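You operate a simulated robot arm through the tools that you are given. There is no shell and no other tool. Be economical: measure what you need, move in short steps, check, and stop when the job is done.

Carry out the task below with a simulated two-armed robot. There is one attempt and no reset: what you move stays moved.

## Task
On the small table at the end of the bays, fold the striped cloth in half and then in half again.

Only the result counts: the job must be done as asked and must still hold three seconds after the hand-in. Knocking over, shifting, dropping, spilling or breaking anything else fails it. Flat cloth is picked up by pressing the open fingertips on it (5 to 10 N) and closing them slowly along it; thin cloth reads only 2 to 8 mm in the jaws.

## Robot
Two 7-joint arms with two-finger parallel grippers on one trunk, on a base that drives. Base frame: it is fixed to the floor where the robot stands at the start and does not move with it; the origin is under the middle of the robot, x ahead of it, y to its left, z up. Readings come in mm, degrees, newtons and seconds.
The left shoulder is at the start at [70, 188, 1040], the right one opposite. Places, roughly: small table at the end of the bays [500, 100, 800]. Payload 3.91 kg a hand.
The TCP of each hand is the grasp point between the finger pads, 30 mm short of the fingertips. In the tool frame z runs along the fingers and y along their closing line. The gripper opens to 110 mm. The fingers are 20 mm wide and 10 mm thick; the gripper's body (48 by 112 mm) begins 55 mm behind the TCP.
Orientation is told as [roll, pitch, yaw] about the base's x, y, z axes, in that order, counted from this pose: with the fingers straight down and closing along the base's y, the tool's x points along the base's -x, its y along +y and its z along -z.

## Interface
- The arms move only by the tool nudge_tool. It takes "left_deltas", "right_deltas" or both (then of equal length, played together; a hand with none holds still); each is a list of rows, each a list of 6 numbers: the shift along the tool's x, y, z in units of 40 mm (1.0 is 40 mm), then the turn, a rotation vector about the tool's x, y, z in units of 6 degrees (1.0 is 6 degrees). In form: [[tx, ty, tz, rx, ry, rz], ...]. A call has 1 to 12 rows; each row shifts and turns the commanded pose from where the row before left it, along the tool's axes as they then stand. "left_hand" and "right_hand" are, for a hand that has rows, the finger opening in cm, from 0 to 11, set as the call begins (left out, the last holds). A call with a number of a shift or a turn outside -1 to 1 is refused whole. Each row takes 0.2 s and may step no farther than 50 mm and 8.6 degrees from the row before; otherwise, or with a gripper value out of range, the whole call is refused. A pose out of reach is approached as far as the arm can. The call stops where the force on the tool passes 40 N (or 10 N more than at its start, if that is more) or the arm is blocked; 0.2 s more then pass. The fingers move at their own pace (about 72 mm/s each) and stop on an object; they squeeze with about 36 N. The grip force told is the motor's: it shows also when the fingers shut on nothing. Time passes only in rows, and 0.2 s behind the last, so rows that do not move let the fingers close. The reply holds the time, the measured pose of the TCP, the force on the tool along the base axes, the opening and the grip force, in the units named above and with some noise, with the torque about the TCP (base axes, N m) and any sound that the robot's microphone picked up.
- Cameras (640 x 400 px; columns grow to the right, rows downward): "scene" is now at [119.6, 30.2, 1246.4]; the picture's right is [0.40, -0.92, 0.00], its down [-0.70, -0.30, -0.65] and it looks along [0.60, 0.26, -0.76] (base axes); focal length 249 px, centre (320, 200). "left" rides on the left gripper at [72, -17, -103] in its tool frame; the picture's right is [0.23, 0.97, 0.00], its down [-0.76, 0.18, -0.62] and it looks along [-0.61, 0.14, 0.78] (tool axes); focal length 222 px, centre (320, 200). "right" rides on the right gripper at [72, 17, -103] in its tool frame; the picture's right is [-0.23, 0.97, 0.00], its down [-0.76, -0.18, -0.62] and it looks along [-0.61, -0.14, 0.78] (tool axes); focal length 222 px, centre (320, 200). There is no depth. A picture from a camera that has moved, and an enlarged one, comes with that camera's place and axes in the base frame and with its lens.
- snapshot(camera): a new picture of that camera. It takes no simulated time.
- move_column(by): slides the trunk up (or, below 0, down) by that many mm; the arms and the scene camera ride with it, the base frame stays. It gives what a move gives, with no picture.
- steer(legs): drives the robot by 1 to 6 legs, each [ahead, turn to the left] in mm and degrees, along the robot's own axes; the way and the turn of a leg run together, so that a leg with both is an arc; at most 1500 mm and 180 degrees a leg. The arms and the cameras ride along, it lands a little off, and it stops where it bumps. It gives what a move gives.
- pan_tilt(pan, tilt): turns the head with the scene camera to pan (to the left, within 86 degrees either way) and tilt (down, from -29 to 69), counted from straight ahead of the robot. It gives what a move gives.
- zoom(camera, box): a new picture of the part [left, top, right, bottom] of that camera's present view, enlarged. It takes no simulated time.
- finish_job(): hands the job in; it is judged then, once.

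Work in short steps. Places have to be worked out from the pictures, the camera data and where the tool is seen: move nearer, look again, correct. Check each grasp and each placing, and mend what went wrong. You have 120 turns and 108 pictures in all, those below and enlarged ones among them. Open the grippers and draw the arms clear of the work before you hand the job in, unless the task says otherwise; then end with one line.

The tools are called after "Call:" as a command line: name --argument value ..., lists and objects as JSON in quotes. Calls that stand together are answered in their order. nudge_tool: Moves the arms, as the interface text tells. Its arguments: {"type":"object","properties":{"left_deltas":{"type":"array"},"left_hand":{"type":"number"},"right_deltas":{"type":"array"},"right_hand":{"type":"number"}},"required":[]} The other tools are called the same way: move_column (by) slides the trunk up or down; steer (legs) drives the base; pan_tilt (pan, tilt) turns the head that bears the scene camera; snapshot (camera) takes a picture; zoom (camera, box) takes an enlarged picture of a part of a camera's view; finish_job () hands the job in.

At the start:

```text
time_s: 0.0
left_tcp_pos: [402.0, 484.7, 996.8]
left_tcp_rot: [0.0, 0.1, 0.0]
left_contact_force: [-0.3, 0.2, 0.4]
left_ft_torque: [0.0, 0.01, -0.02]
left_width: 109.9
left_grasp_force: 0.0
right_tcp_pos: [456.3, 37.7, 951.2]
right_tcp_rot: [-0.1, -0.1, 0.0]
right_contact_force: [0.2, -0.6, -0.3]
right_ft_torque: [0.01, -0.02, 0.0]
right_width: 109.9
right_grasp_force: 0.1
trunk travel left (down, up): [-550.0, 390.0]
robot x, y, heading: [0.8, -1.2, 0.0]
head pan, tilt: [23.3, 49.3]
```

scene: 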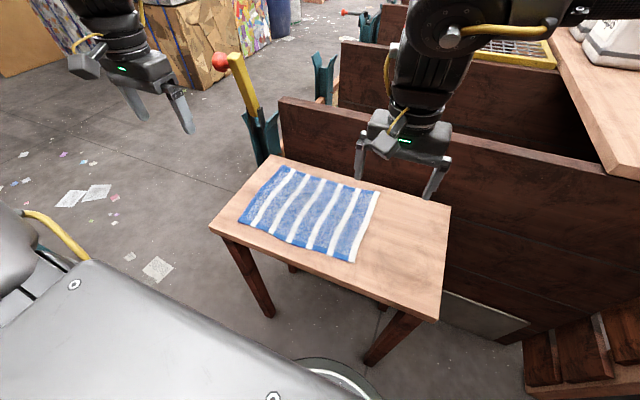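
right: 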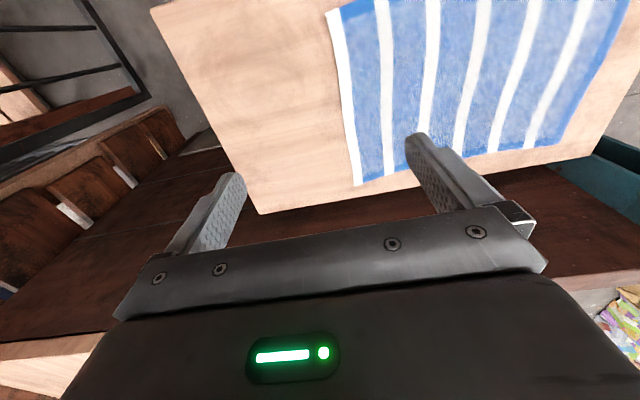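
left: 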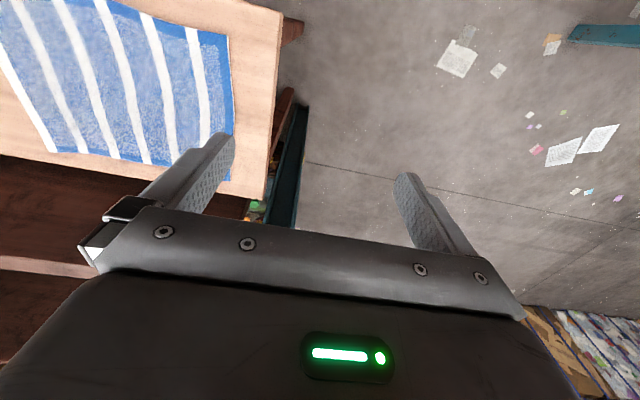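

The wrist and scene views together put the table top near z≈750, with the cloth spanning about x 372–604 and y 65–357. I'll move both hands above the two near corners at a safe height with the jaws at 4 cm, then look again.

Call:
nudge_tool --left_deltas '[[0.067, -0.625, 0.613, 0, 0, 0], [0.067, -0.625, 0.613, 0, 0, 0], [0.067, -0.625, 0.613, 0, 0, 0], [0.067, -0.625, 0.613, 0, 0, 0], [0.067, -0.625, 0.613, 0, 0, 0], [0.067, -0.625, 0.613, 0, 0, 0], [0, 0, 0, 0, 0, 0]]' --right_deltas '[[0.29, 0.2, 0.33, 0, 0, 0], [0.29, 0.2, 0.33, 0, 0, 0], [0.29, 0.2, 0.33, 0, 0, 0], [0.29, 0.2, 0.33, 0, 0, 0], [0.29, 0.2, 0.33, 0, 0, 0], [0.29, 0.2, 0.33, 0, 0, 0], [0, 0, 0, 0, 0, 0]]' --left_hand 4 --right_hand 4

Call:
snapshot --camera "scene"

Call:
snapshot --camera "right"

Call:
snapshot --camera "left"

```text
time_s: 1.6
left_tcp_pos: [386.6, 332.8, 849.2]
left_tcp_rot: [0.0, 0.0, 0.0]
left_contact_force: [0.1, 0.3, 0.3]
left_ft_torque: [0.02, 0.0, 0.02]
left_width: 40.0
left_grasp_force: 0.1
right_tcp_pos: [384.5, 84.2, 872.5]
right_tcp_rot: [0.0, 0.0, 0.0]
right_contact_force: [-0.1, -0.1, 0.5]
right_ft_torque: [0.02, 0.05, 0.0]
right_width: 39.9
right_grasp_force: 0.1
trunk travel left (down, up): [-550.0, 390.0]
robot x, y, heading: [1.3, 0.5, -0.2]
head pan, tilt: [23.3, 49.3]
```

```text
104 pictures are left
camera scene: at [118.9, 30.5, 1246.5], right [0.4, -0.92, 0.0], down [-0.7, -0.3, -0.65], along [0.6, 0.26, -0.76], focal length 249 px, centre (320, 200)
```

scene: 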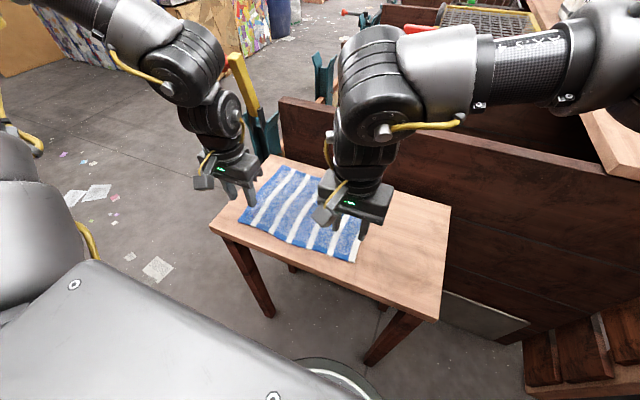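

```text
103 pictures are left
camera right: at [313.2, 102.8, 976.5], right [0.23, 0.97, 0.0], down [0.76, -0.18, 0.62], along [0.61, -0.14, -0.78], focal length 222 px, centre (320, 200)
```

right: 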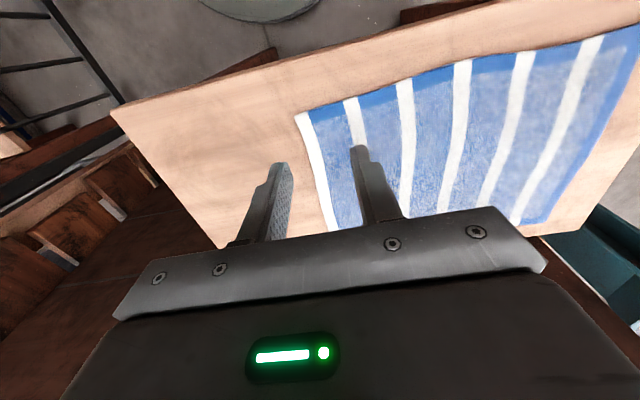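

```text
102 pictures are left
camera left: at [314.1, 315.9, 952.8], right [-0.23, 0.97, 0.0], down [0.76, 0.18, 0.62], along [0.61, 0.14, -0.78], focal length 222 px, centre (320, 200)
```

left: 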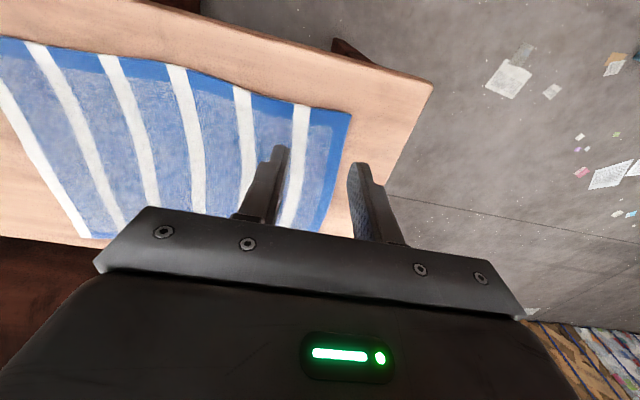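

Both wrist views agree: near corners at about (377,65) and (370,355), with the table at z≈750. I'll narrow the jaws to 2.5 cm and come down to just above the cloth.

Call:
nudge_tool --left_deltas '[[0.07, 0, 0.5, 0, 0, 0], [0.07, 0, 0.5, 0, 0, 0], [0.07, 0, 0.5, 0, 0, 0], [0, 0, 0, 0, 0, 0]]' --right_deltas '[[0, 0.02, 0.7, 0, 0, 0], [0, 0.02, 0.7, 0, 0, 0], [0, 0.02, 0.7, 0, 0, 0], [0, 0, 0, 0, 0, 0]]' --left_hand 2.5 --right_hand 2.5

Call:
snapshot --camera "right"

Call:
snapshot --camera "left"

```text
time_s: 2.6
left_tcp_pos: [377.6, 332.7, 788.9]
left_tcp_rot: [-0.1, -0.1, 0.0]
left_contact_force: [0.2, -0.1, 0.4]
left_ft_torque: [0.03, -0.03, -0.03]
left_width: 24.9
left_grasp_force: 0.1
right_tcp_pos: [385.2, 86.5, 789.1]
right_tcp_rot: [0.0, -0.1, 0.0]
right_contact_force: [-0.4, 0.1, 1.3]
right_ft_torque: [-0.02, -0.01, -0.02]
right_width: 25.1
right_grasp_force: 0.1
trunk travel left (down, up): [-550.0, 390.0]
robot x, y, heading: [-0.8, -2.4, 0.2]
head pan, tilt: [23.3, 49.3]
```

```text
101 pictures are left
camera right: at [314.2, 104.7, 891.8], right [0.23, 0.97, 0.0], down [0.76, -0.18, 0.62], along [0.61, -0.14, -0.78], focal length 222 px, centre (320, 200)
```

right: 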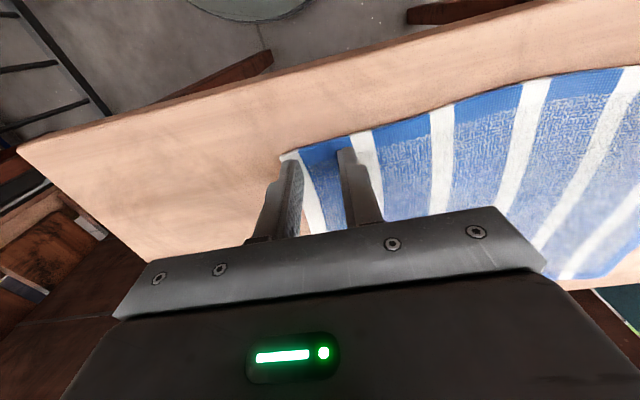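

```text
100 pictures are left
camera left: at [305.3, 315.4, 892.8], right [-0.23, 0.97, 0.0], down [0.76, 0.18, 0.62], along [0.61, 0.14, -0.78], focal length 222 px, centre (320, 200)
```

left: 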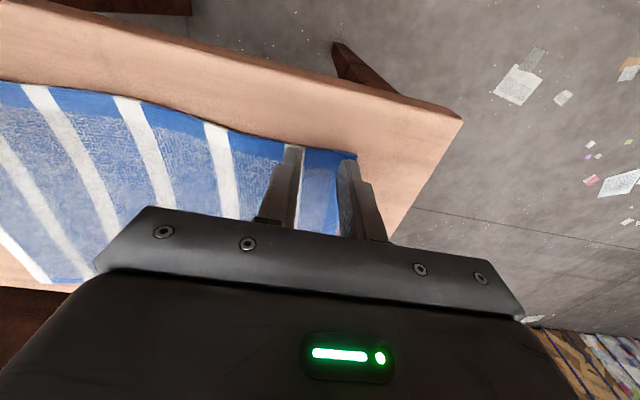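

The tips are about 9 mm above the cloth and sit right at the corners. I'll lower them in small steps until they press lightly.

Call:
nudge_tool --left_deltas '[[0, -0.05, 0.1, 0, 0, 0], [0, 0, 0.05, 0, 0, 0], [0, 0, 0.05, 0, 0, 0], [0, 0, 0, 0, 0, 0]]' --right_deltas '[[0, 0.05, 0.1, 0, 0, 0], [0, 0, 0.05, 0, 0, 0], [0, 0, 0.05, 0, 0, 0], [0, 0, 0, 0, 0, 0]]'

```text
time_s: 3.6
left_tcp_pos: [377.7, 332.1, 782.5]
left_tcp_rot: [0.1, -0.4, 0.0]
left_contact_force: [2.7, 5.6, 22.8]
left_ft_torque: [0.17, -0.19, 0.01]
left_width: 24.9
left_grasp_force: 0.1
right_tcp_pos: [385.9, 89.3, 782.5]
right_tcp_rot: [0.2, -0.2, -0.1]
right_contact_force: [5.7, 3.0, 20.9]
right_ft_torque: [0.05, -0.15, -0.02]
right_width: 24.8
right_grasp_force: 0.0
trunk travel left (down, up): [-550.0, 390.0]
robot x, y, heading: [1.5, -0.3, 0.0]
head pan, tilt: [23.3, 49.3]
```

Contact shows at about 22 N, so I'll ease up 1.2 mm to bring it to 5–10 N and start closing in small steps.

Call:
nudge_tool --left_deltas '[[0, 0, -0.03, 0, 0, 0], [0, 0, 0, 0, 0, 0]]' --right_deltas '[[0, 0, -0.03, 0, 0, 0], [0, 0, 0, 0, 0, 0]]'

```text
time_s: 4.2
left_tcp_pos: [377.6, 331.5, 782.2]
left_tcp_rot: [0.0, -0.1, 0.1]
left_contact_force: [4.1, 3.8, 18.7]
left_ft_torque: [0.12, -0.19, -0.02]
left_width: 24.8
left_grasp_force: 0.1
right_tcp_pos: [384.0, 87.5, 782.3]
right_tcp_rot: [0.1, -0.2, 0.0]
right_contact_force: [5.5, 2.5, 21.9]
right_ft_torque: [0.07, -0.16, -0.02]
right_width: 24.8
right_grasp_force: 0.0
trunk travel left (down, up): [-550.0, 390.0]
robot x, y, heading: [1.6, -0.3, -0.1]
head pan, tilt: [23.3, 49.3]
```

The force is still around 20 N, so I'll raise a bit more.

Call:
nudge_tool --left_deltas '[[0, 0, -0.06, 0, 0, 0], [0, 0, 0, 0, 0, 0]]' --right_deltas '[[0, 0, -0.07, 0, 0, 0], [0, 0, 0, 0, 0, 0]]'

```text
time_s: 4.8
left_tcp_pos: [377.7, 331.6, 784.2]
left_tcp_rot: [0.0, 0.1, 0.0]
left_contact_force: [-1.2, -0.4, 2.3]
left_ft_torque: [-0.03, 0.01, 0.0]
left_width: 24.9
left_grasp_force: 0.0
right_tcp_pos: [385.0, 88.5, 783.8]
right_tcp_rot: [-0.1, 0.1, 0.1]
right_contact_force: [-0.8, 0.7, 3.5]
right_ft_torque: [0.01, 0.0, 0.0]
right_width: 24.7
right_grasp_force: 0.2
trunk travel left (down, up): [-550.0, 390.0]
robot x, y, heading: [-0.0, -2.9, 0.0]
head pan, tilt: [23.3, 49.3]
```

The force is now 2–4 N. I'll press down 0.7 mm and close slowly.

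Call:
nudge_tool --left_deltas '[[0, 0, 0.02, 0, 0, 0], [0, 0, 0, 0, 0, 0]]' --right_deltas '[[0, 0, 0.02, 0, 0, 0], [0, 0, 0, 0, 0, 0]]' --left_hand 2.0 --right_hand 2.0

Call:
nudge_tool --left_deltas '[[0, 0, 0, 0, 0, 0], [0, 0, 0, 0, 0, 0]]' --right_deltas '[[0, 0, 0, 0, 0, 0], [0, 0, 0, 0, 0, 0]]' --left_hand 1.4 --right_hand 1.4

Call:
nudge_tool --left_deltas '[[0, 0, 0, 0, 0, 0], [0, 0, 0, 0, 0, 0]]' --right_deltas '[[0, 0, 0, 0, 0, 0], [0, 0, 0, 0, 0, 0]]' --left_hand 0.8 --right_hand 0.8

Call:
nudge_tool --left_deltas '[[0, 0, 0, 0, 0, 0], [0, 0, 0, 0, 0, 0]]' --right_deltas '[[0, 0, 0, 0, 0, 0], [0, 0, 0, 0, 0, 0]]' --left_hand 0 --right_hand 0

Call:
snapshot --camera "right"

Call:
snapshot --camera "left"

```text
time_s: 5.4
left_tcp_pos: [378.0, 332.2, 785.0]
left_tcp_rot: [0.0, 0.1, 0.0]
left_contact_force: [-0.2, -0.2, 3.0]
left_ft_torque: [0.03, -0.01, 0.03]
left_width: 20.1
left_grasp_force: 0.1
right_tcp_pos: [384.8, 89.0, 783.5]
right_tcp_rot: [0.1, 0.0, 0.0]
right_contact_force: [-1.8, 0.1, 4.8]
right_ft_torque: [0.01, 0.04, -0.01]
right_width: 20.1
right_grasp_force: 0.0
trunk travel left (down, up): [-550.0, 390.0]
robot x, y, heading: [1.0, 0.4, 0.0]
head pan, tilt: [23.3, 49.3]
```

```text
time_s: 6.0
left_tcp_pos: [377.1, 332.4, 783.7]
left_tcp_rot: [0.0, 0.1, 0.0]
left_contact_force: [-1.0, -0.7, 4.0]
left_ft_torque: [0.01, 0.03, -0.02]
left_width: 14.4
left_grasp_force: 0.2
right_tcp_pos: [385.1, 88.4, 782.6]
right_tcp_rot: [0.0, 0.0, -0.1]
right_contact_force: [0.0, 1.7, 4.1]
right_ft_torque: [-0.01, -0.02, 0.03]
right_width: 13.9
right_grasp_force: 0.1
trunk travel left (down, up): [-550.0, 390.0]
robot x, y, heading: [0.5, -1.8, -0.3]
head pan, tilt: [23.3, 49.3]
```

```text
time_s: 6.6
left_tcp_pos: [378.0, 331.5, 784.3]
left_tcp_rot: [0.0, 0.0, 0.0]
left_contact_force: [0.5, 0.2, 3.5]
left_ft_torque: [0.01, 0.0, 0.02]
left_width: 7.3
left_grasp_force: 0.1
right_tcp_pos: [385.8, 90.2, 783.8]
right_tcp_rot: [0.0, 0.0, 0.1]
right_contact_force: [-0.1, 0.4, 5.1]
right_ft_torque: [0.0, 0.0, 0.05]
right_width: 8.8
right_grasp_force: 0.8
trunk travel left (down, up): [-550.0, 390.0]
robot x, y, heading: [1.2, -3.4, 0.1]
head pan, tilt: [23.3, 49.3]
```

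```text
time_s: 7.2
left_tcp_pos: [378.1, 332.8, 784.4]
left_tcp_rot: [0.0, 0.0, -0.1]
left_contact_force: [1.3, -0.4, 2.9]
left_ft_torque: [0.01, -0.05, 0.0]
left_width: 0.0
left_grasp_force: 36.0
right_tcp_pos: [384.7, 89.5, 784.8]
right_tcp_rot: [0.0, 0.0, 0.0]
right_contact_force: [-0.6, 1.9, 7.3]
right_ft_torque: [0.02, -0.01, 0.0]
right_width: 3.5
right_grasp_force: 35.9
trunk travel left (down, up): [-550.0, 390.0]
robot x, y, heading: [0.8, 0.2, 0.1]
head pan, tilt: [23.3, 49.3]
```

```text
99 pictures are left
camera right: at [313.5, 106.6, 887.2], right [0.23, 0.97, 0.0], down [0.76, -0.18, 0.62], along [0.61, -0.14, -0.78], focal length 222 px, centre (320, 200)
```

right: 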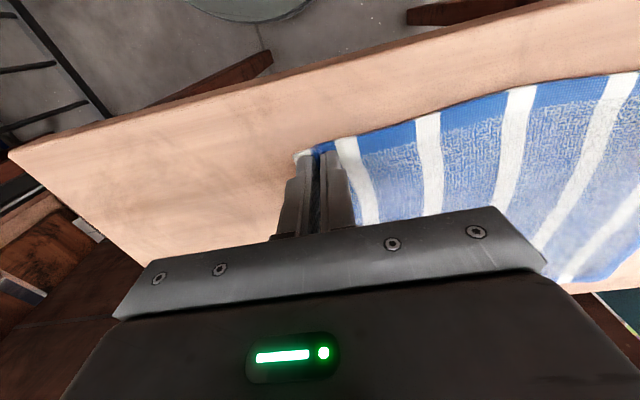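

```text
98 pictures are left
camera left: at [305.4, 314.5, 887.6], right [-0.23, 0.97, 0.0], down [0.76, 0.18, 0.62], along [0.61, 0.14, -0.78], focal length 222 px, centre (320, 200)
```

left: 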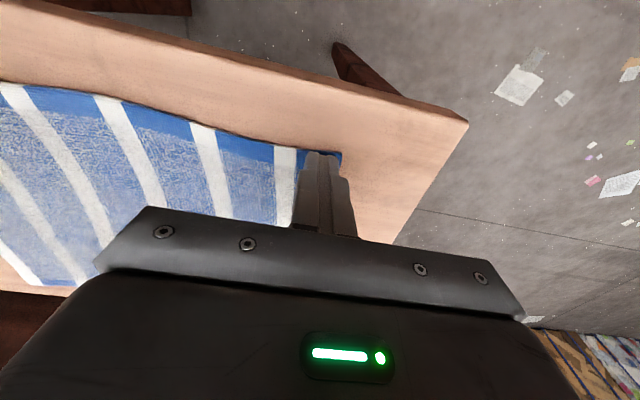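

The right hand has the cloth (3.5 mm), but the left shut on nothing because its press was too light. I'll reopen the left, press harder and measure.

Call:
nudge_tool --left_deltas '[[0, 0, -0.15, 0, 0, 0], [0, 0, 0, 0, 0, 0], [0, 0, 0.15, 0, 0, 0], [0, 0, 0.04, 0, 0, 0], [0, 0, 0, 0, 0, 0]]' --left_hand 2.5

```text
time_s: 8.4
left_tcp_pos: [378.1, 331.4, 783.1]
left_tcp_rot: [-0.1, -0.1, 0.0]
left_contact_force: [-0.9, -0.1, 10.5]
left_ft_torque: [-0.06, 0.01, 0.01]
left_width: 24.9
left_grasp_force: 0.1
right_tcp_pos: [384.4, 87.7, 782.7]
right_tcp_rot: [0.0, -0.1, 0.0]
right_contact_force: [0.9, 1.0, 5.9]
right_ft_torque: [0.04, -0.1, 0.01]
right_width: 3.6
right_grasp_force: 35.9
trunk travel left (down, up): [-550.0, 390.0]
robot x, y, heading: [-1.5, 0.0, 0.1]
head pan, tilt: [23.3, 49.3]
```

The left now presses at 10 N, which is good. I'll close it slowly.

Call:
nudge_tool --left_deltas '[[0, 0, 0, 0, 0, 0], [0, 0, 0, 0, 0, 0]]' --left_hand 1.9

Call:
nudge_tool --left_deltas '[[0, 0, 0, 0, 0, 0], [0, 0, 0, 0, 0, 0]]' --left_hand 1.3

Call:
nudge_tool --left_deltas '[[0, 0, 0, 0, 0, 0], [0, 0, 0, 0, 0, 0]]' --left_hand 0.8

Call:
nudge_tool --left_deltas '[[0, 0, 0, 0, 0, 0], [0, 0, 0, 0, 0, 0]]' --left_hand 0

```text
time_s: 9.0
left_tcp_pos: [378.4, 331.2, 782.5]
left_tcp_rot: [0.0, -0.1, -0.1]
left_contact_force: [0.7, -1.9, 11.9]
left_ft_torque: [-0.11, -0.03, 0.03]
left_width: 18.7
left_grasp_force: 0.0
right_tcp_pos: [384.1, 88.3, 783.7]
right_tcp_rot: [0.0, -0.1, -0.1]
right_contact_force: [1.2, 2.8, 5.3]
right_ft_torque: [0.08, -0.08, 0.05]
right_width: 3.7
right_grasp_force: 36.2
trunk travel left (down, up): [-550.0, 390.0]
robot x, y, heading: [4.2, -0.0, -0.1]
head pan, tilt: [23.3, 49.3]
```

```text
time_s: 9.6
left_tcp_pos: [377.6, 332.4, 782.0]
left_tcp_rot: [0.0, -0.1, 0.1]
left_contact_force: [0.2, -3.7, 12.8]
left_ft_torque: [-0.13, -0.04, -0.02]
left_width: 13.8
left_grasp_force: 0.8
right_tcp_pos: [385.4, 89.3, 783.3]
right_tcp_rot: [0.1, 0.0, 0.0]
right_contact_force: [1.3, 3.2, 6.0]
right_ft_torque: [0.11, -0.09, 0.03]
right_width: 3.4
right_grasp_force: 36.0
trunk travel left (down, up): [-550.0, 390.0]
robot x, y, heading: [0.0, -1.5, -0.0]
head pan, tilt: [23.3, 49.3]
```

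```text
time_s: 10.2
left_tcp_pos: [377.4, 331.1, 782.7]
left_tcp_rot: [0.0, -0.1, -0.1]
left_contact_force: [-0.5, -6.4, 12.5]
left_ft_torque: [-0.29, -0.03, 0.0]
left_width: 7.9
left_grasp_force: 5.5
right_tcp_pos: [385.1, 89.0, 783.1]
right_tcp_rot: [0.1, -0.1, 0.0]
right_contact_force: [1.2, 5.2, 5.9]
right_ft_torque: [0.15, -0.08, 0.03]
right_width: 3.5
right_grasp_force: 36.3
trunk travel left (down, up): [-550.0, 390.0]
robot x, y, heading: [0.2, 2.6, 0.2]
head pan, tilt: [23.3, 49.3]
```

```text
time_s: 10.8
left_tcp_pos: [377.5, 330.6, 782.5]
left_tcp_rot: [0.0, -0.1, 0.1]
left_contact_force: [1.0, -9.0, 10.0]
left_ft_torque: [-0.32, -0.02, 0.02]
left_width: 3.8
left_grasp_force: 36.0
right_tcp_pos: [384.4, 88.8, 782.1]
right_tcp_rot: [0.1, 0.0, 0.0]
right_contact_force: [1.3, 7.5, 5.4]
right_ft_torque: [0.24, -0.07, 0.03]
right_width: 3.3
right_grasp_force: 35.6
trunk travel left (down, up): [-550.0, 390.0]
robot x, y, heading: [1.3, 0.7, -0.1]
head pan, tilt: [23.3, 49.3]
```

Both hands hold cloth (3.8 and 3.3 mm), with slight tension between them. I'll lift about 50 mm, easing them slightly together, and check.

Call:
nudge_tool --left_deltas '[[0, -0.03, -0.4, 0, 0, 0], [0, -0.03, -0.4, 0, 0, 0], [-0.2, 0, -0.4, 0, 0, 0], [0, 0, 0, 0, 0, 0]]' --right_deltas '[[0, 0.03, -0.4, 0, 0, 0], [0, 0.03, -0.4, 0, 0, 0], [-0.2, 0, -0.4, 0, 0, 0], [0, 0, 0, 0, 0, 0]]'

Call:
snapshot --camera "scene"

Call:
snapshot --camera "right"

Call:
snapshot --camera "left"

```text
time_s: 11.8
left_tcp_pos: [385.8, 329.5, 829.3]
left_tcp_rot: [0.0, -0.1, 0.0]
left_contact_force: [0.1, -3.8, -0.2]
left_ft_torque: [-0.09, -0.01, 0.02]
left_width: 3.8
left_grasp_force: 36.3
right_tcp_pos: [393.8, 91.0, 831.8]
right_tcp_rot: [0.0, 0.1, -0.1]
right_contact_force: [0.2, 3.3, -1.2]
right_ft_torque: [0.07, 0.01, 0.04]
right_width: 3.5
right_grasp_force: 36.4
trunk travel left (down, up): [-550.0, 390.0]
robot x, y, heading: [3.2, 1.1, 0.0]
head pan, tilt: [23.3, 49.3]
```

```text
97 pictures are left
camera scene: at [119.7, 30.4, 1246.3], right [0.4, -0.92, 0.0], down [-0.7, -0.3, -0.65], along [0.6, 0.26, -0.76], focal length 249 px, centre (320, 200)
```

scene: 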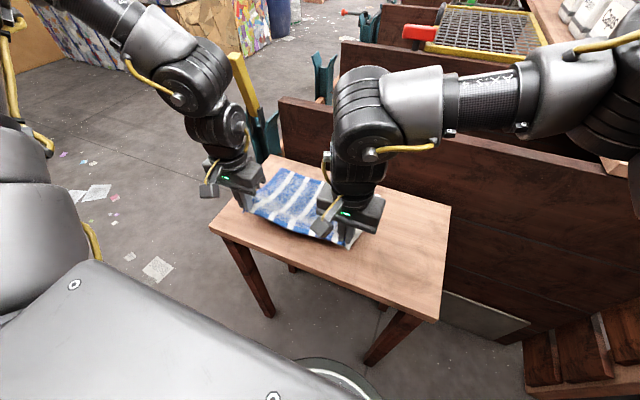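

```text
96 pictures are left
camera right: at [322.3, 109.1, 935.5], right [0.23, 0.97, 0.0], down [0.76, -0.18, 0.62], along [0.61, -0.14, -0.78], focal length 222 px, centre (320, 200)
```

right: 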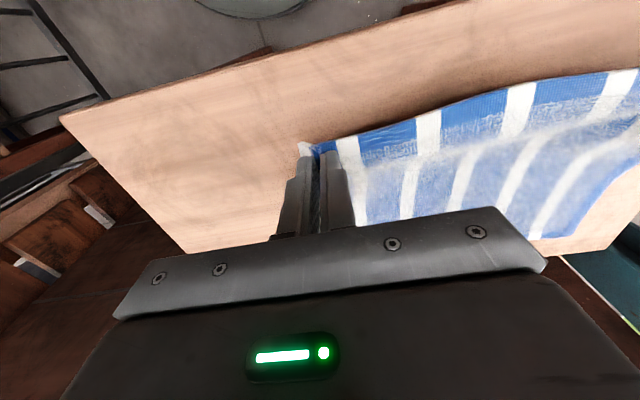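

```text
95 pictures are left
camera left: at [315.0, 312.3, 933.9], right [-0.23, 0.97, 0.0], down [0.76, 0.18, 0.62], along [0.61, 0.14, -0.78], focal length 222 px, centre (320, 200)
```

left: 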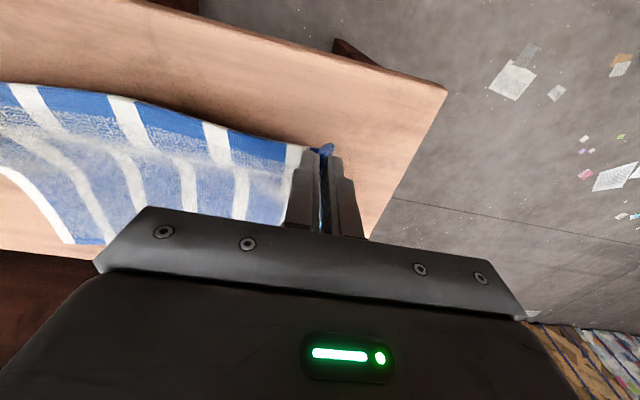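

Both corners are up and the edge is held straight. I'll carry it along an arc to above the fold line (x≈485) and look at how close the bay wall is beyond the table.

Call:
nudge_tool --left_deltas '[[-0.4, 0, -0.4, 0, 0, 0], [-0.5, 0, -0.3, 0, 0, 0], [-0.5, 0, -0.2, 0, 0, 0], [-0.5, 0, -0.1, 0, 0, 0], [-0.5, 0, 0, 0, 0, 0], [0, 0, 0, 0, 0, 0]]' --right_deltas '[[-0.4, 0, -0.4, 0, 0, 0], [-0.5, 0, -0.3, 0, 0, 0], [-0.5, 0, -0.2, 0, 0, 0], [-0.5, 0, -0.1, 0, 0, 0], [-0.5, 0, 0, 0, 0, 0], [0, 0, 0, 0, 0, 0]]'

Call:
snapshot --camera "scene"

Call:
snapshot --camera "right"

Call:
snapshot --camera "left"

```text
time_s: 13.2
left_tcp_pos: [482.5, 329.0, 869.8]
left_tcp_rot: [0.0, 0.0, 0.0]
left_contact_force: [0.7, -3.3, 0.0]
left_ft_torque: [-0.1, -0.01, 0.02]
left_width: 3.6
left_grasp_force: 36.0
right_tcp_pos: [490.2, 91.5, 872.3]
right_tcp_rot: [0.0, -0.1, 0.0]
right_contact_force: [-0.1, 3.0, -0.5]
right_ft_torque: [0.12, -0.02, 0.0]
right_width: 3.5
right_grasp_force: 36.2
trunk travel left (down, up): [-550.0, 390.0]
robot x, y, heading: [0.4, -1.8, -0.1]
head pan, tilt: [23.3, 49.3]
```

```text
94 pictures are left
camera scene: at [119.2, 29.9, 1246.5], right [0.4, -0.92, 0.0], down [-0.7, -0.3, -0.65], along [0.6, 0.26, -0.76], focal length 249 px, centre (320, 200)
```

scene: 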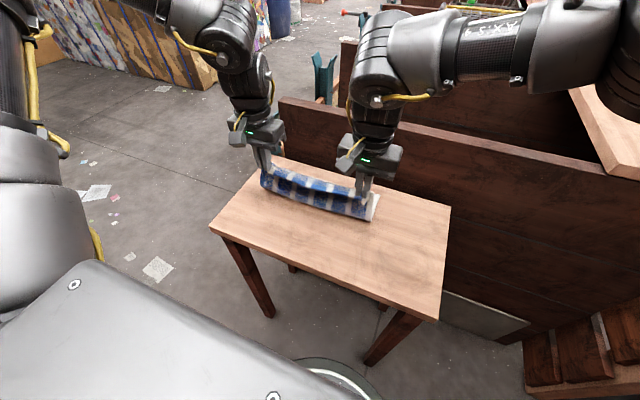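

```text
93 pictures are left
camera right: at [418.7, 108.8, 975.3], right [0.23, 0.97, 0.0], down [0.76, -0.18, 0.62], along [0.61, -0.14, -0.78], focal length 222 px, centre (320, 200)
```

right: 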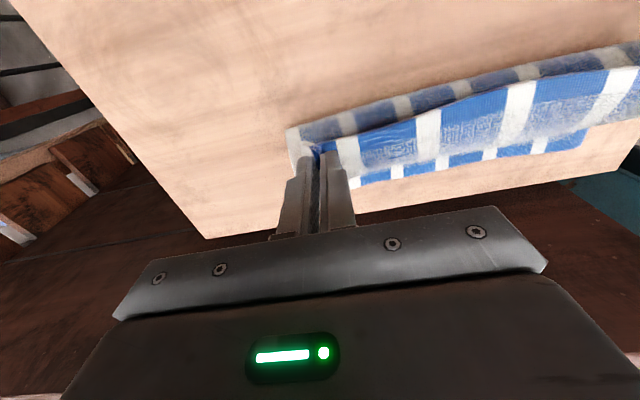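

```text
92 pictures are left
camera left: at [409.7, 312.0, 974.1], right [-0.23, 0.97, 0.0], down [0.76, 0.18, 0.62], along [0.61, 0.14, -0.78], focal length 222 px, centre (320, 200)
```

left: 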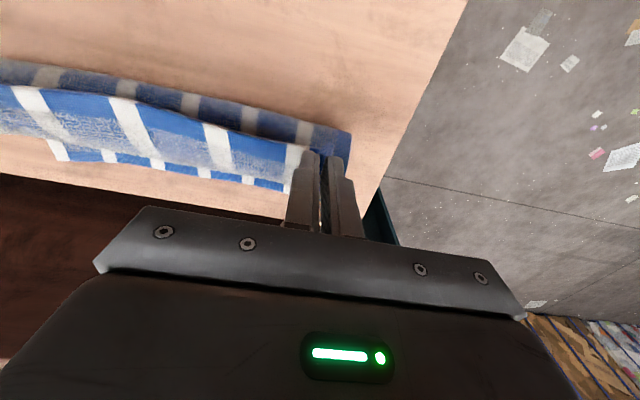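

The loop hangs well, and the far edge lies at about x=594 (right) to 576 (left). The wall is at roughly x≈700, top z≈910, so there is room. I'll bring the edge over and down to just above the far edge.

Call:
nudge_tool --left_deltas '[[-0.7, 0, 0.1, 0, 0, 0], [-0.65, 0, 0.35, 0, 0, 0], [-0.5, 0, 0.5, 0, 0, 0], [-0.3, 0, 0.6, 0, 0, 0], [-0.2, 0, 0.3, 0, 0, 0], [0, 0, 0, 0, 0, 0]]' --right_deltas '[[-0.75, 0, 0.1, 0, 0, 0], [-0.7, 0, 0.35, 0, 0, 0], [-0.55, 0, 0.5, 0, 0, 0], [-0.35, 0, 0.6, 0, 0, 0], [-0.2, 0, 0.35, 0, 0, 0], [0, 0, 0, 0, 0, 0]]'

Call:
snapshot --camera "scene"

Call:
snapshot --camera "right"

Call:
snapshot --camera "left"

```text
time_s: 14.6
left_tcp_pos: [573.7, 328.5, 798.5]
left_tcp_rot: [-0.4, -0.1, -0.2]
left_contact_force: [1.4, -25.0, -0.5]
left_ft_torque: [-0.79, -0.04, 0.03]
left_width: 4.1
left_grasp_force: 35.7
left hand out of reach, approached as far as the arm can: row 5
right_tcp_pos: [581.6, 76.1, 798.3]
right_tcp_rot: [0.4, 0.1, 0.2]
right_contact_force: [-0.9, 26.1, 0.2]
right_ft_torque: [0.84, 0.03, 0.05]
right_width: 3.9
right_grasp_force: 36.1
right hand out of reach, approached as far as the arm can: row 3, 4, 5
trunk travel left (down, up): [-550.0, 390.0]
robot x, y, heading: [-1.6, -1.9, -0.1]
head pan, tilt: [23.3, 49.3]
```

```text
91 pictures are left
camera scene: at [119.5, 30.2, 1246.4], right [0.4, -0.92, 0.0], down [-0.7, -0.3, -0.65], along [0.6, 0.26, -0.76], focal length 249 px, centre (320, 200)
```

scene: 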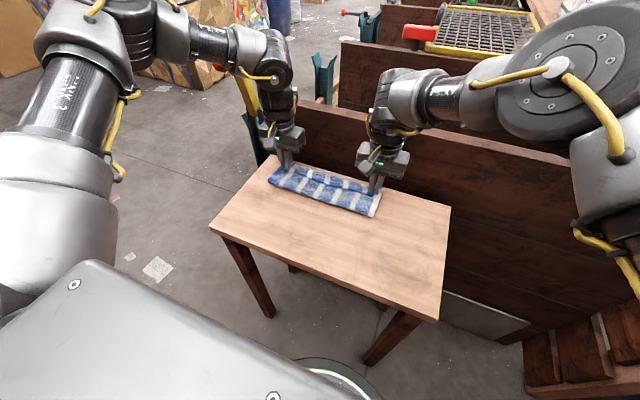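

```text
90 pictures are left
camera right: at [509.9, 92.6, 901.1], right [0.22, 0.97, 0.01], down [0.76, -0.18, 0.62], along [0.61, -0.13, -0.78], focal length 222 px, centre (320, 200)
```

right: 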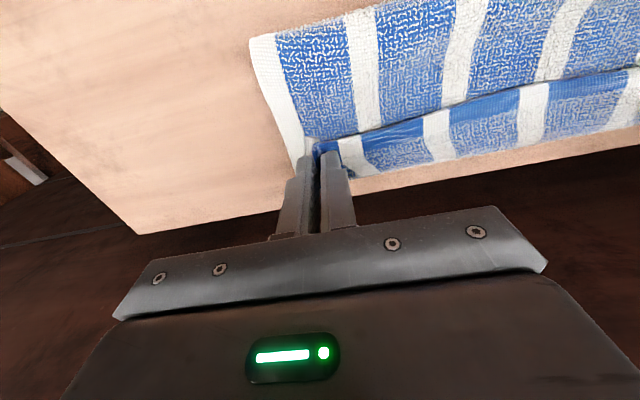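

```text
89 pictures are left
camera left: at [500.1, 313.1, 901.9], right [-0.22, 0.97, -0.01], down [0.76, 0.18, 0.63], along [0.61, 0.13, -0.78], focal length 222 px, centre (320, 200)
```

left: 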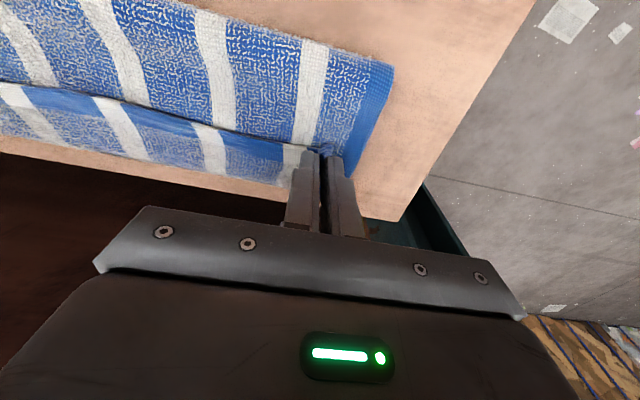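

The right hand ran out of reach and got pulled sideways, and the cloth slid forward: its far edge is now near x≈620/610 and the fold near 508. I'll raise the hands and back them off slightly so the tension goes, then drive the base a little closer to gain reach.

Call:
nudge_tool --left_deltas '[[0.2, 0, -0.4, 0, 0, 0], [0.2, 0, -0.4, 0, 0, 0], [0.1, 0, -0.2, 0, 0, 0], [0, 0, 0, 0, 0, 0]]' --right_deltas '[[0.3, 0, -0.4, 0, 0, 0], [0.3, 0, -0.4, 0, 0, 0], [0.1, 0, -0.2, 0, 0, 0], [0, 0, 0, 0, 0, 0]]'

```text
time_s: 15.6
left_tcp_pos: [554.1, 330.3, 837.9]
left_tcp_rot: [-0.1, -0.1, -0.1]
left_contact_force: [0.6, -27.5, 0.6]
left_ft_torque: [-0.86, 0.01, 0.02]
left_width: 3.9
left_grasp_force: 36.0
right_tcp_pos: [553.0, 75.5, 837.8]
right_tcp_rot: [0.2, 0.0, 0.1]
right_contact_force: [0.9, 27.0, -0.4]
right_ft_torque: [0.89, 0.03, 0.01]
right_width: 4.0
right_grasp_force: 35.5
trunk travel left (down, up): [-550.0, 390.0]
robot x, y, heading: [-1.4, 3.3, 0.1]
head pan, tilt: [23.3, 49.3]
```

The commanded pose has re-based to y=76, so I'll bring the right hand back +14 mm to take out the stretch, then drive 40 mm ahead.

Call:
nudge_tool --right_deltas '[[0, 0.18, 0, 0, 0, 0], [0, 0.18, 0, 0, 0, 0], [0, 0, 0, 0, 0, 0]]'

Call:
steer --legs '[[40, 0]]'

Call:
snapshot --camera "scene"

Call:
snapshot --camera "right"

Call:
snapshot --camera "left"

```text
time_s: 16.4
left_tcp_pos: [552.1, 332.3, 837.2]
left_tcp_rot: [0.1, -0.1, 0.1]
left_contact_force: [-0.6, -8.5, -0.1]
left_ft_torque: [-0.3, 0.03, 0.02]
left_width: 3.6
left_grasp_force: 36.5
right_tcp_pos: [553.0, 88.1, 836.8]
right_tcp_rot: [-0.1, 0.0, 0.0]
right_contact_force: [0.3, 8.3, -0.5]
right_ft_torque: [0.27, 0.0, -0.01]
right_width: 3.8
right_grasp_force: 36.3
trunk travel left (down, up): [-550.0, 390.0]
robot x, y, heading: [-4.0, 0.6, 0.1]
head pan, tilt: [23.3, 49.3]
```

```text
time_s: 17.3
left_tcp_pos: [590.2, 330.1, 840.6]
left_tcp_rot: [0.0, -0.2, 0.0]
left_contact_force: [-0.1, -7.3, 0.3]
left_ft_torque: [-0.2, -0.03, 0.03]
left_width: 4.1
left_grasp_force: 35.2
right_tcp_pos: [590.5, 88.1, 839.6]
right_tcp_rot: [0.0, -0.2, 0.0]
right_contact_force: [-0.3, 6.9, 0.1]
right_ft_torque: [0.2, 0.04, 0.02]
right_width: 3.2
right_grasp_force: 36.3
trunk travel left (down, up): [-550.0, 390.0]
robot x, y, heading: [43.5, -1.9, 0.1]
head pan, tilt: [23.3, 49.3]
```

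```text
88 pictures are left
camera scene: at [155.2, 29.4, 1247.0], right [0.4, -0.92, 0.0], down [-0.69, -0.3, -0.66], along [0.6, 0.26, -0.76], focal length 249 px, centre (320, 200)
```

scene: 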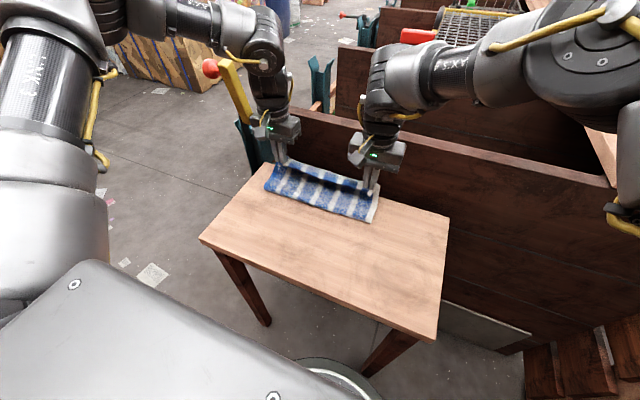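

```text
87 pictures are left
camera right: at [518.5, 105.8, 942.3], right [0.23, 0.97, 0.0], down [0.76, -0.18, 0.63], along [0.61, -0.14, -0.78], focal length 222 px, centre (320, 200)
```

right: 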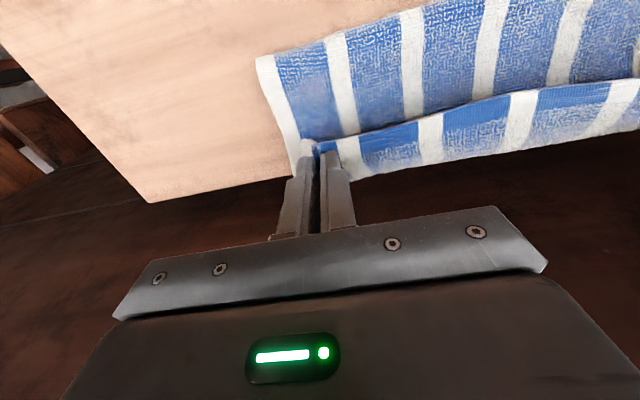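

```text
86 pictures are left
camera left: at [517.2, 313.2, 943.4], right [-0.23, 0.97, 0.0], down [0.76, 0.18, 0.63], along [0.61, 0.14, -0.78], focal length 222 px, centre (320, 200)
```

left: 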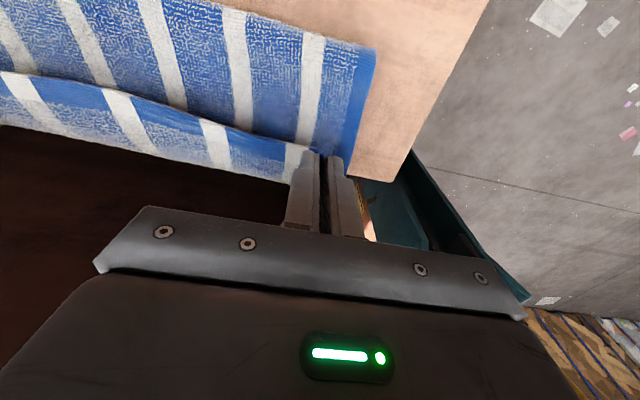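

Pulling the loop taut dragged the whole cloth forward, and its far edge now overhangs the table. I'll reverse: take the held edge back over to the near side, which unrolls the cloth flat and pulls it back towards me, and then refold with a lower, slacker path.

Call:
nudge_tool --left_deltas '[[0.62, 0, -0.2, 0, 0, 0], [0.62, 0, -0.2, 0, 0, 0], [0.62, 0, -0.2, 0, 0, 0], [0.62, 0, -0.15, 0, 0, 0], [0.62, 0, 0.2, 0, 0, 0], [0.62, 0, 0.25, 0, 0, 0], [0.62, 0, 0.25, 0, 0, 0], [0.62, 0, 0.3, 0, 0, 0], [0, 0, 0, 0, 0, 0]]' --right_deltas '[[0.62, 0, -0.2, 0, 0, 0], [0.62, 0, -0.2, 0, 0, 0], [0.62, 0, -0.2, 0, 0, 0], [0.62, 0, -0.15, 0, 0, 0], [0.62, 0, 0.2, 0, 0, 0], [0.62, 0, 0.25, 0, 0, 0], [0.62, 0, 0.25, 0, 0, 0], [0.62, 0, 0.3, 0, 0, 0], [0, 0, 0, 0, 0, 0]]'

Call:
snapshot --camera "scene"

Call:
snapshot --camera "right"

```text
time_s: 19.3
left_tcp_pos: [395.5, 330.4, 827.0]
left_tcp_rot: [-0.1, 0.0, 0.0]
left_contact_force: [0.2, -7.8, -0.7]
left_ft_torque: [-0.26, 0.03, 0.01]
left_width: 3.9
left_grasp_force: 35.9
right_tcp_pos: [394.5, 90.0, 828.6]
right_tcp_rot: [0.0, -0.1, 0.0]
right_contact_force: [-0.7, 7.1, 0.5]
right_ft_torque: [0.22, 0.01, -0.03]
right_width: 3.3
right_grasp_force: 36.0
trunk travel left (down, up): [-550.0, 390.0]
robot x, y, heading: [40.6, -0.3, 0.2]
head pan, tilt: [23.3, 49.3]
```

```text
85 pictures are left
camera scene: at [159.6, 30.2, 1246.4], right [0.4, -0.92, 0.0], down [-0.7, -0.3, -0.65], along [0.6, 0.26, -0.76], focal length 249 px, centre (320, 200)
```

scene: 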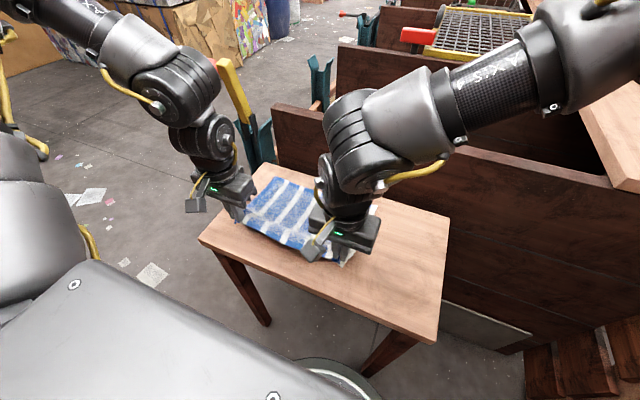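

```text
84 pictures are left
camera right: at [323.4, 106.3, 931.8], right [0.23, 0.97, 0.0], down [0.76, -0.18, 0.62], along [0.61, -0.14, -0.78], focal length 222 px, centre (320, 200)
```

right: 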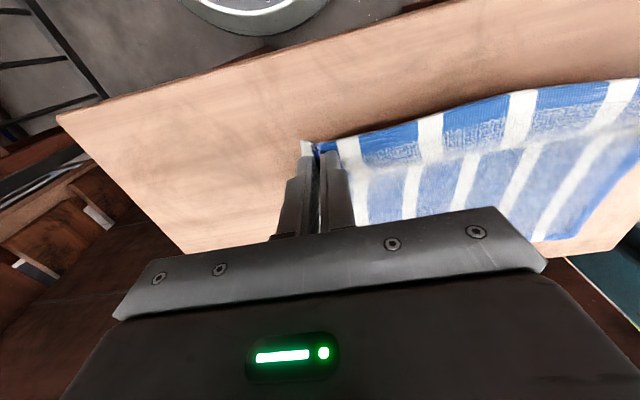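

The cloth is flat again. I'll pull it about 40 mm further back while low, so the far edge ends near x≈575.

Call:
nudge_tool --left_deltas '[[0.35, 0, 0.3, 0, 0, 0], [0.35, 0, 0.3, 0, 0, 0], [0.25, 0, 0.1, 0, 0, 0], [0, 0, 0, 0, 0, 0]]' --right_deltas '[[0.35, 0, 0.3, 0, 0, 0], [0.35, 0, 0.3, 0, 0, 0], [0.25, 0, 0.1, 0, 0, 0], [0, 0, 0, 0, 0, 0]]'

Call:
snapshot --camera "scene"

Call:
snapshot --camera "right"

Call:
snapshot --camera "left"

```text
time_s: 20.3
left_tcp_pos: [377.2, 332.5, 795.7]
left_tcp_rot: [0.0, 0.1, 0.1]
left_contact_force: [-0.7, -9.1, 0.2]
left_ft_torque: [-0.3, 0.01, -0.01]
left_width: 3.6
left_grasp_force: 36.3
left hand out of reach, approached as far as the arm can: row 2, 3
right_tcp_pos: [357.4, 89.6, 797.2]
right_tcp_rot: [0.0, 0.0, 0.0]
right_contact_force: [0.7, 9.4, 0.2]
right_ft_torque: [0.28, -0.02, 0.01]
right_width: 3.8
right_grasp_force: 35.6
trunk travel left (down, up): [-550.0, 390.0]
robot x, y, heading: [40.8, 3.3, 0.2]
head pan, tilt: [23.3, 49.3]
```

```text
83 pictures are left
camera scene: at [159.6, 30.7, 1246.3], right [0.4, -0.92, 0.0], down [-0.7, -0.3, -0.65], along [0.6, 0.26, -0.76], focal length 249 px, centre (320, 200)
```

scene: 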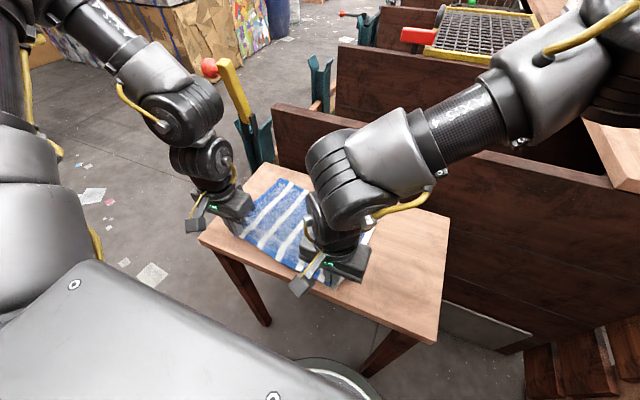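

```text
82 pictures are left
camera right: at [284.6, 106.7, 902.1], right [0.23, 0.97, 0.0], down [0.76, -0.18, 0.62], along [0.61, -0.14, -0.78], focal length 222 px, centre (320, 200)
```

right: 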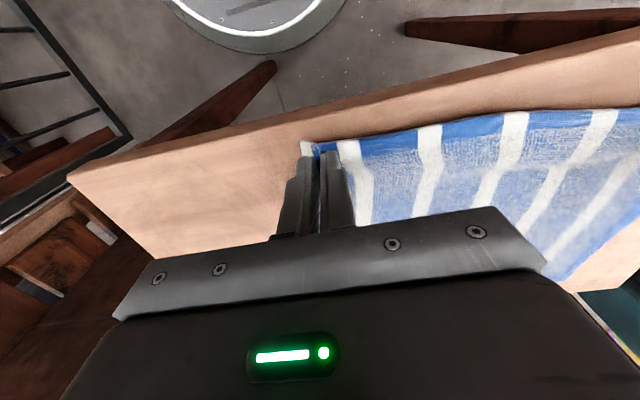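

```text
81 pictures are left
camera left: at [305.5, 315.2, 899.7], right [-0.23, 0.97, 0.0], down [0.76, 0.18, 0.62], along [0.61, 0.14, -0.78], focal length 222 px, centre (320, 200)
```

left: 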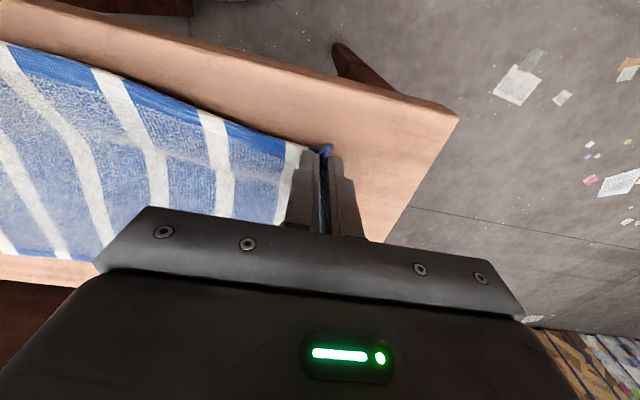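

The left hand can't retract that far with the base this close. I'll even up the right hand and back the base 22 mm, which pulls the left side back.

Call:
nudge_tool --right_deltas '[[-0.22, 0, 0, 0, 0, 0], [-0.22, 0, 0, 0, 0, 0], [0, 0, 0, 0, 0, 0]]'

Call:
steer --legs '[[-22, 0]]'

Call:
snapshot --camera "scene"

Call:
snapshot --camera "left"

Call:
snapshot --camera "right"

```text
time_s: 21.1
left_tcp_pos: [377.8, 332.9, 796.5]
left_tcp_rot: [-0.1, -0.1, 0.0]
left_contact_force: [0.2, -9.1, 0.5]
left_ft_torque: [-0.27, 0.0, 0.03]
left_width: 4.0
left_grasp_force: 36.0
right_tcp_pos: [373.3, 88.0, 797.7]
right_tcp_rot: [0.0, 0.1, 0.0]
right_contact_force: [-0.8, 9.1, -0.1]
right_ft_torque: [0.25, -0.03, 0.02]
right_width: 3.6
right_grasp_force: 36.3
trunk travel left (down, up): [-550.0, 390.0]
robot x, y, heading: [37.4, 3.3, 0.1]
head pan, tilt: [23.3, 49.3]
```

```text
time_s: 21.9
left_tcp_pos: [358.4, 332.3, 795.0]
left_tcp_rot: [-0.1, 0.0, 0.0]
left_contact_force: [-0.4, -7.9, 0.0]
left_ft_torque: [-0.23, 0.01, 0.04]
left_width: 3.8
left_grasp_force: 36.2
right_tcp_pos: [351.9, 89.2, 797.7]
right_tcp_rot: [0.0, 0.0, -0.1]
right_contact_force: [1.0, 8.6, 0.6]
right_ft_torque: [0.27, -0.02, 0.03]
right_width: 3.6
right_grasp_force: 36.5
trunk travel left (down, up): [-550.0, 390.0]
robot x, y, heading: [18.3, 0.4, 0.0]
head pan, tilt: [23.3, 49.3]
```

```text
80 pictures are left
camera scene: at [138.1, 30.4, 1246.3], right [0.4, -0.92, 0.0], down [-0.7, -0.3, -0.65], along [0.6, 0.26, -0.76], focal length 249 px, centre (320, 200)
```

scene: 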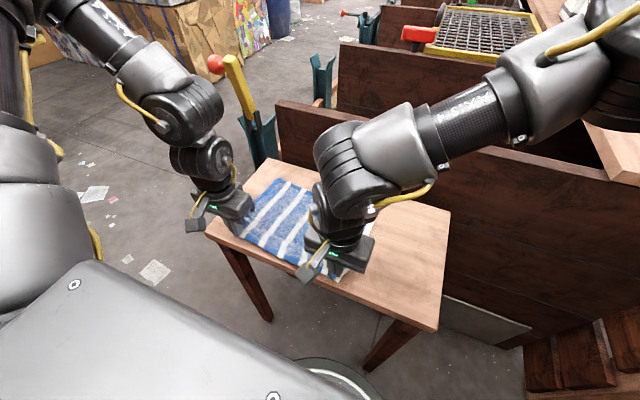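

```text
79 pictures are left
camera left: at [284.4, 314.9, 899.8], right [-0.23, 0.97, 0.0], down [0.76, 0.18, 0.62], along [0.61, 0.14, -0.78], focal length 222 px, centre (320, 200)
```

left: 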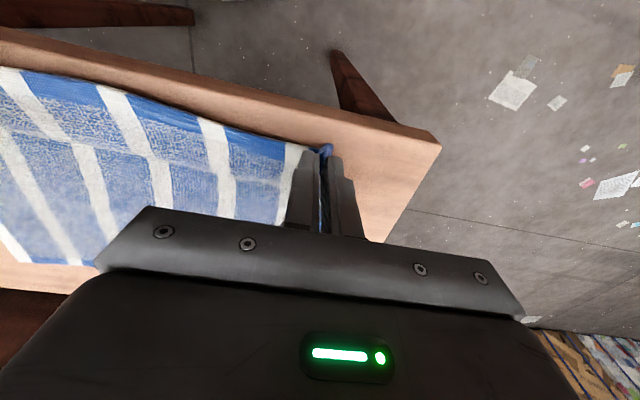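

```text
78 pictures are left
camera right: at [281.2, 106.0, 902.0], right [0.23, 0.97, 0.0], down [0.76, -0.18, 0.62], along [0.61, -0.14, -0.78], focal length 222 px, centre (320, 200)
```

right: 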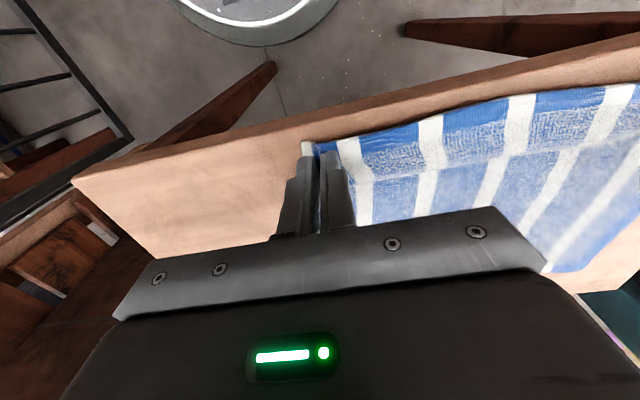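

The far edge is now at x≈555–562 and well inside the table, with the fold line near 446. I'll refold along a lower, slacker path, stopping partway to look.

Call:
nudge_tool --left_deltas '[[-0.25, 0, -0.7, 0, 0, 0], [-0.5, 0, -0.5, 0, 0, 0], [-0.62, 0, -0.25, 0, 0, 0], [-0.75, 0, 0, 0, 0, 0], [-0.75, 0, 0.12, 0, 0, 0], [-0.62, 0, 0.25, 0, 0, 0], [-0.5, 0, 0.3, 0, 0, 0], [0, 0, 0, 0, 0, 0]]' --right_deltas '[[-0.25, 0, -0.7, 0, 0, 0], [-0.5, 0, -0.5, 0, 0, 0], [-0.62, 0, -0.25, 0, 0, 0], [-0.75, 0, 0, 0, 0, 0], [-0.75, 0, 0.12, 0, 0, 0], [-0.62, 0, 0.25, 0, 0, 0], [-0.5, 0, 0.3, 0, 0, 0], [0, 0, 0, 0, 0, 0]]'

Call:
snapshot --camera "left"

Call:
snapshot --camera "right"

```text
time_s: 23.7
left_tcp_pos: [515.8, 332.7, 829.6]
left_tcp_rot: [0.0, 0.0, -0.1]
left_contact_force: [-0.2, -9.5, -0.2]
left_ft_torque: [-0.27, -0.01, 0.0]
left_width: 4.0
left_grasp_force: 36.1
right_tcp_pos: [511.8, 89.2, 828.2]
right_tcp_rot: [0.0, 0.1, 0.0]
right_contact_force: [-0.4, 9.2, -0.8]
right_ft_torque: [0.3, 0.02, -0.01]
right_width: 3.4
right_grasp_force: 36.1
trunk travel left (down, up): [-550.0, 390.0]
robot x, y, heading: [16.9, 2.4, 0.0]
head pan, tilt: [23.3, 49.3]
```

```text
77 pictures are left
camera left: at [443.6, 315.8, 932.7], right [-0.23, 0.97, 0.0], down [0.76, 0.18, 0.62], along [0.61, 0.14, -0.78], focal length 222 px, centre (320, 200)
```

left: 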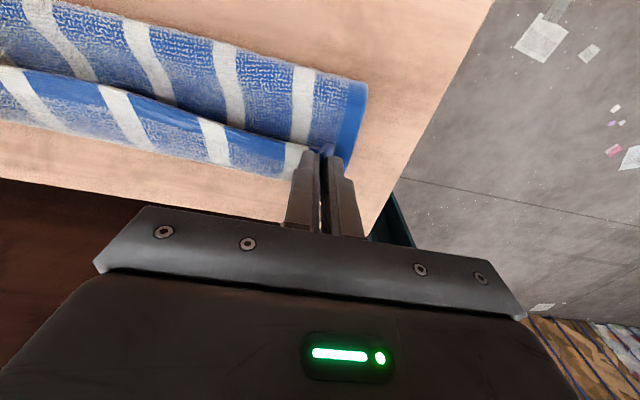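

```text
76 pictures are left
camera right: at [440.4, 106.4, 932.6], right [0.23, 0.97, 0.0], down [0.76, -0.18, 0.62], along [0.61, -0.14, -0.78], focal length 222 px, centre (320, 200)
```

right: 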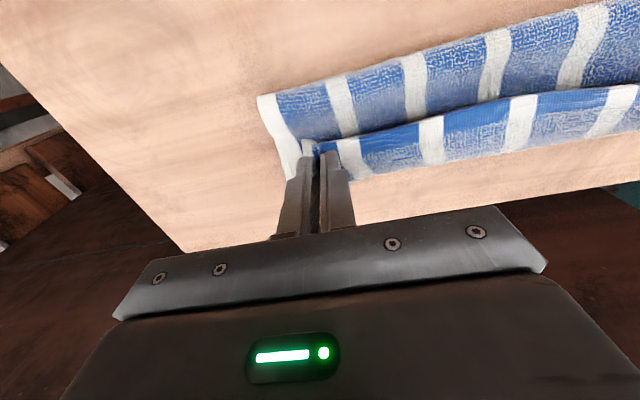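

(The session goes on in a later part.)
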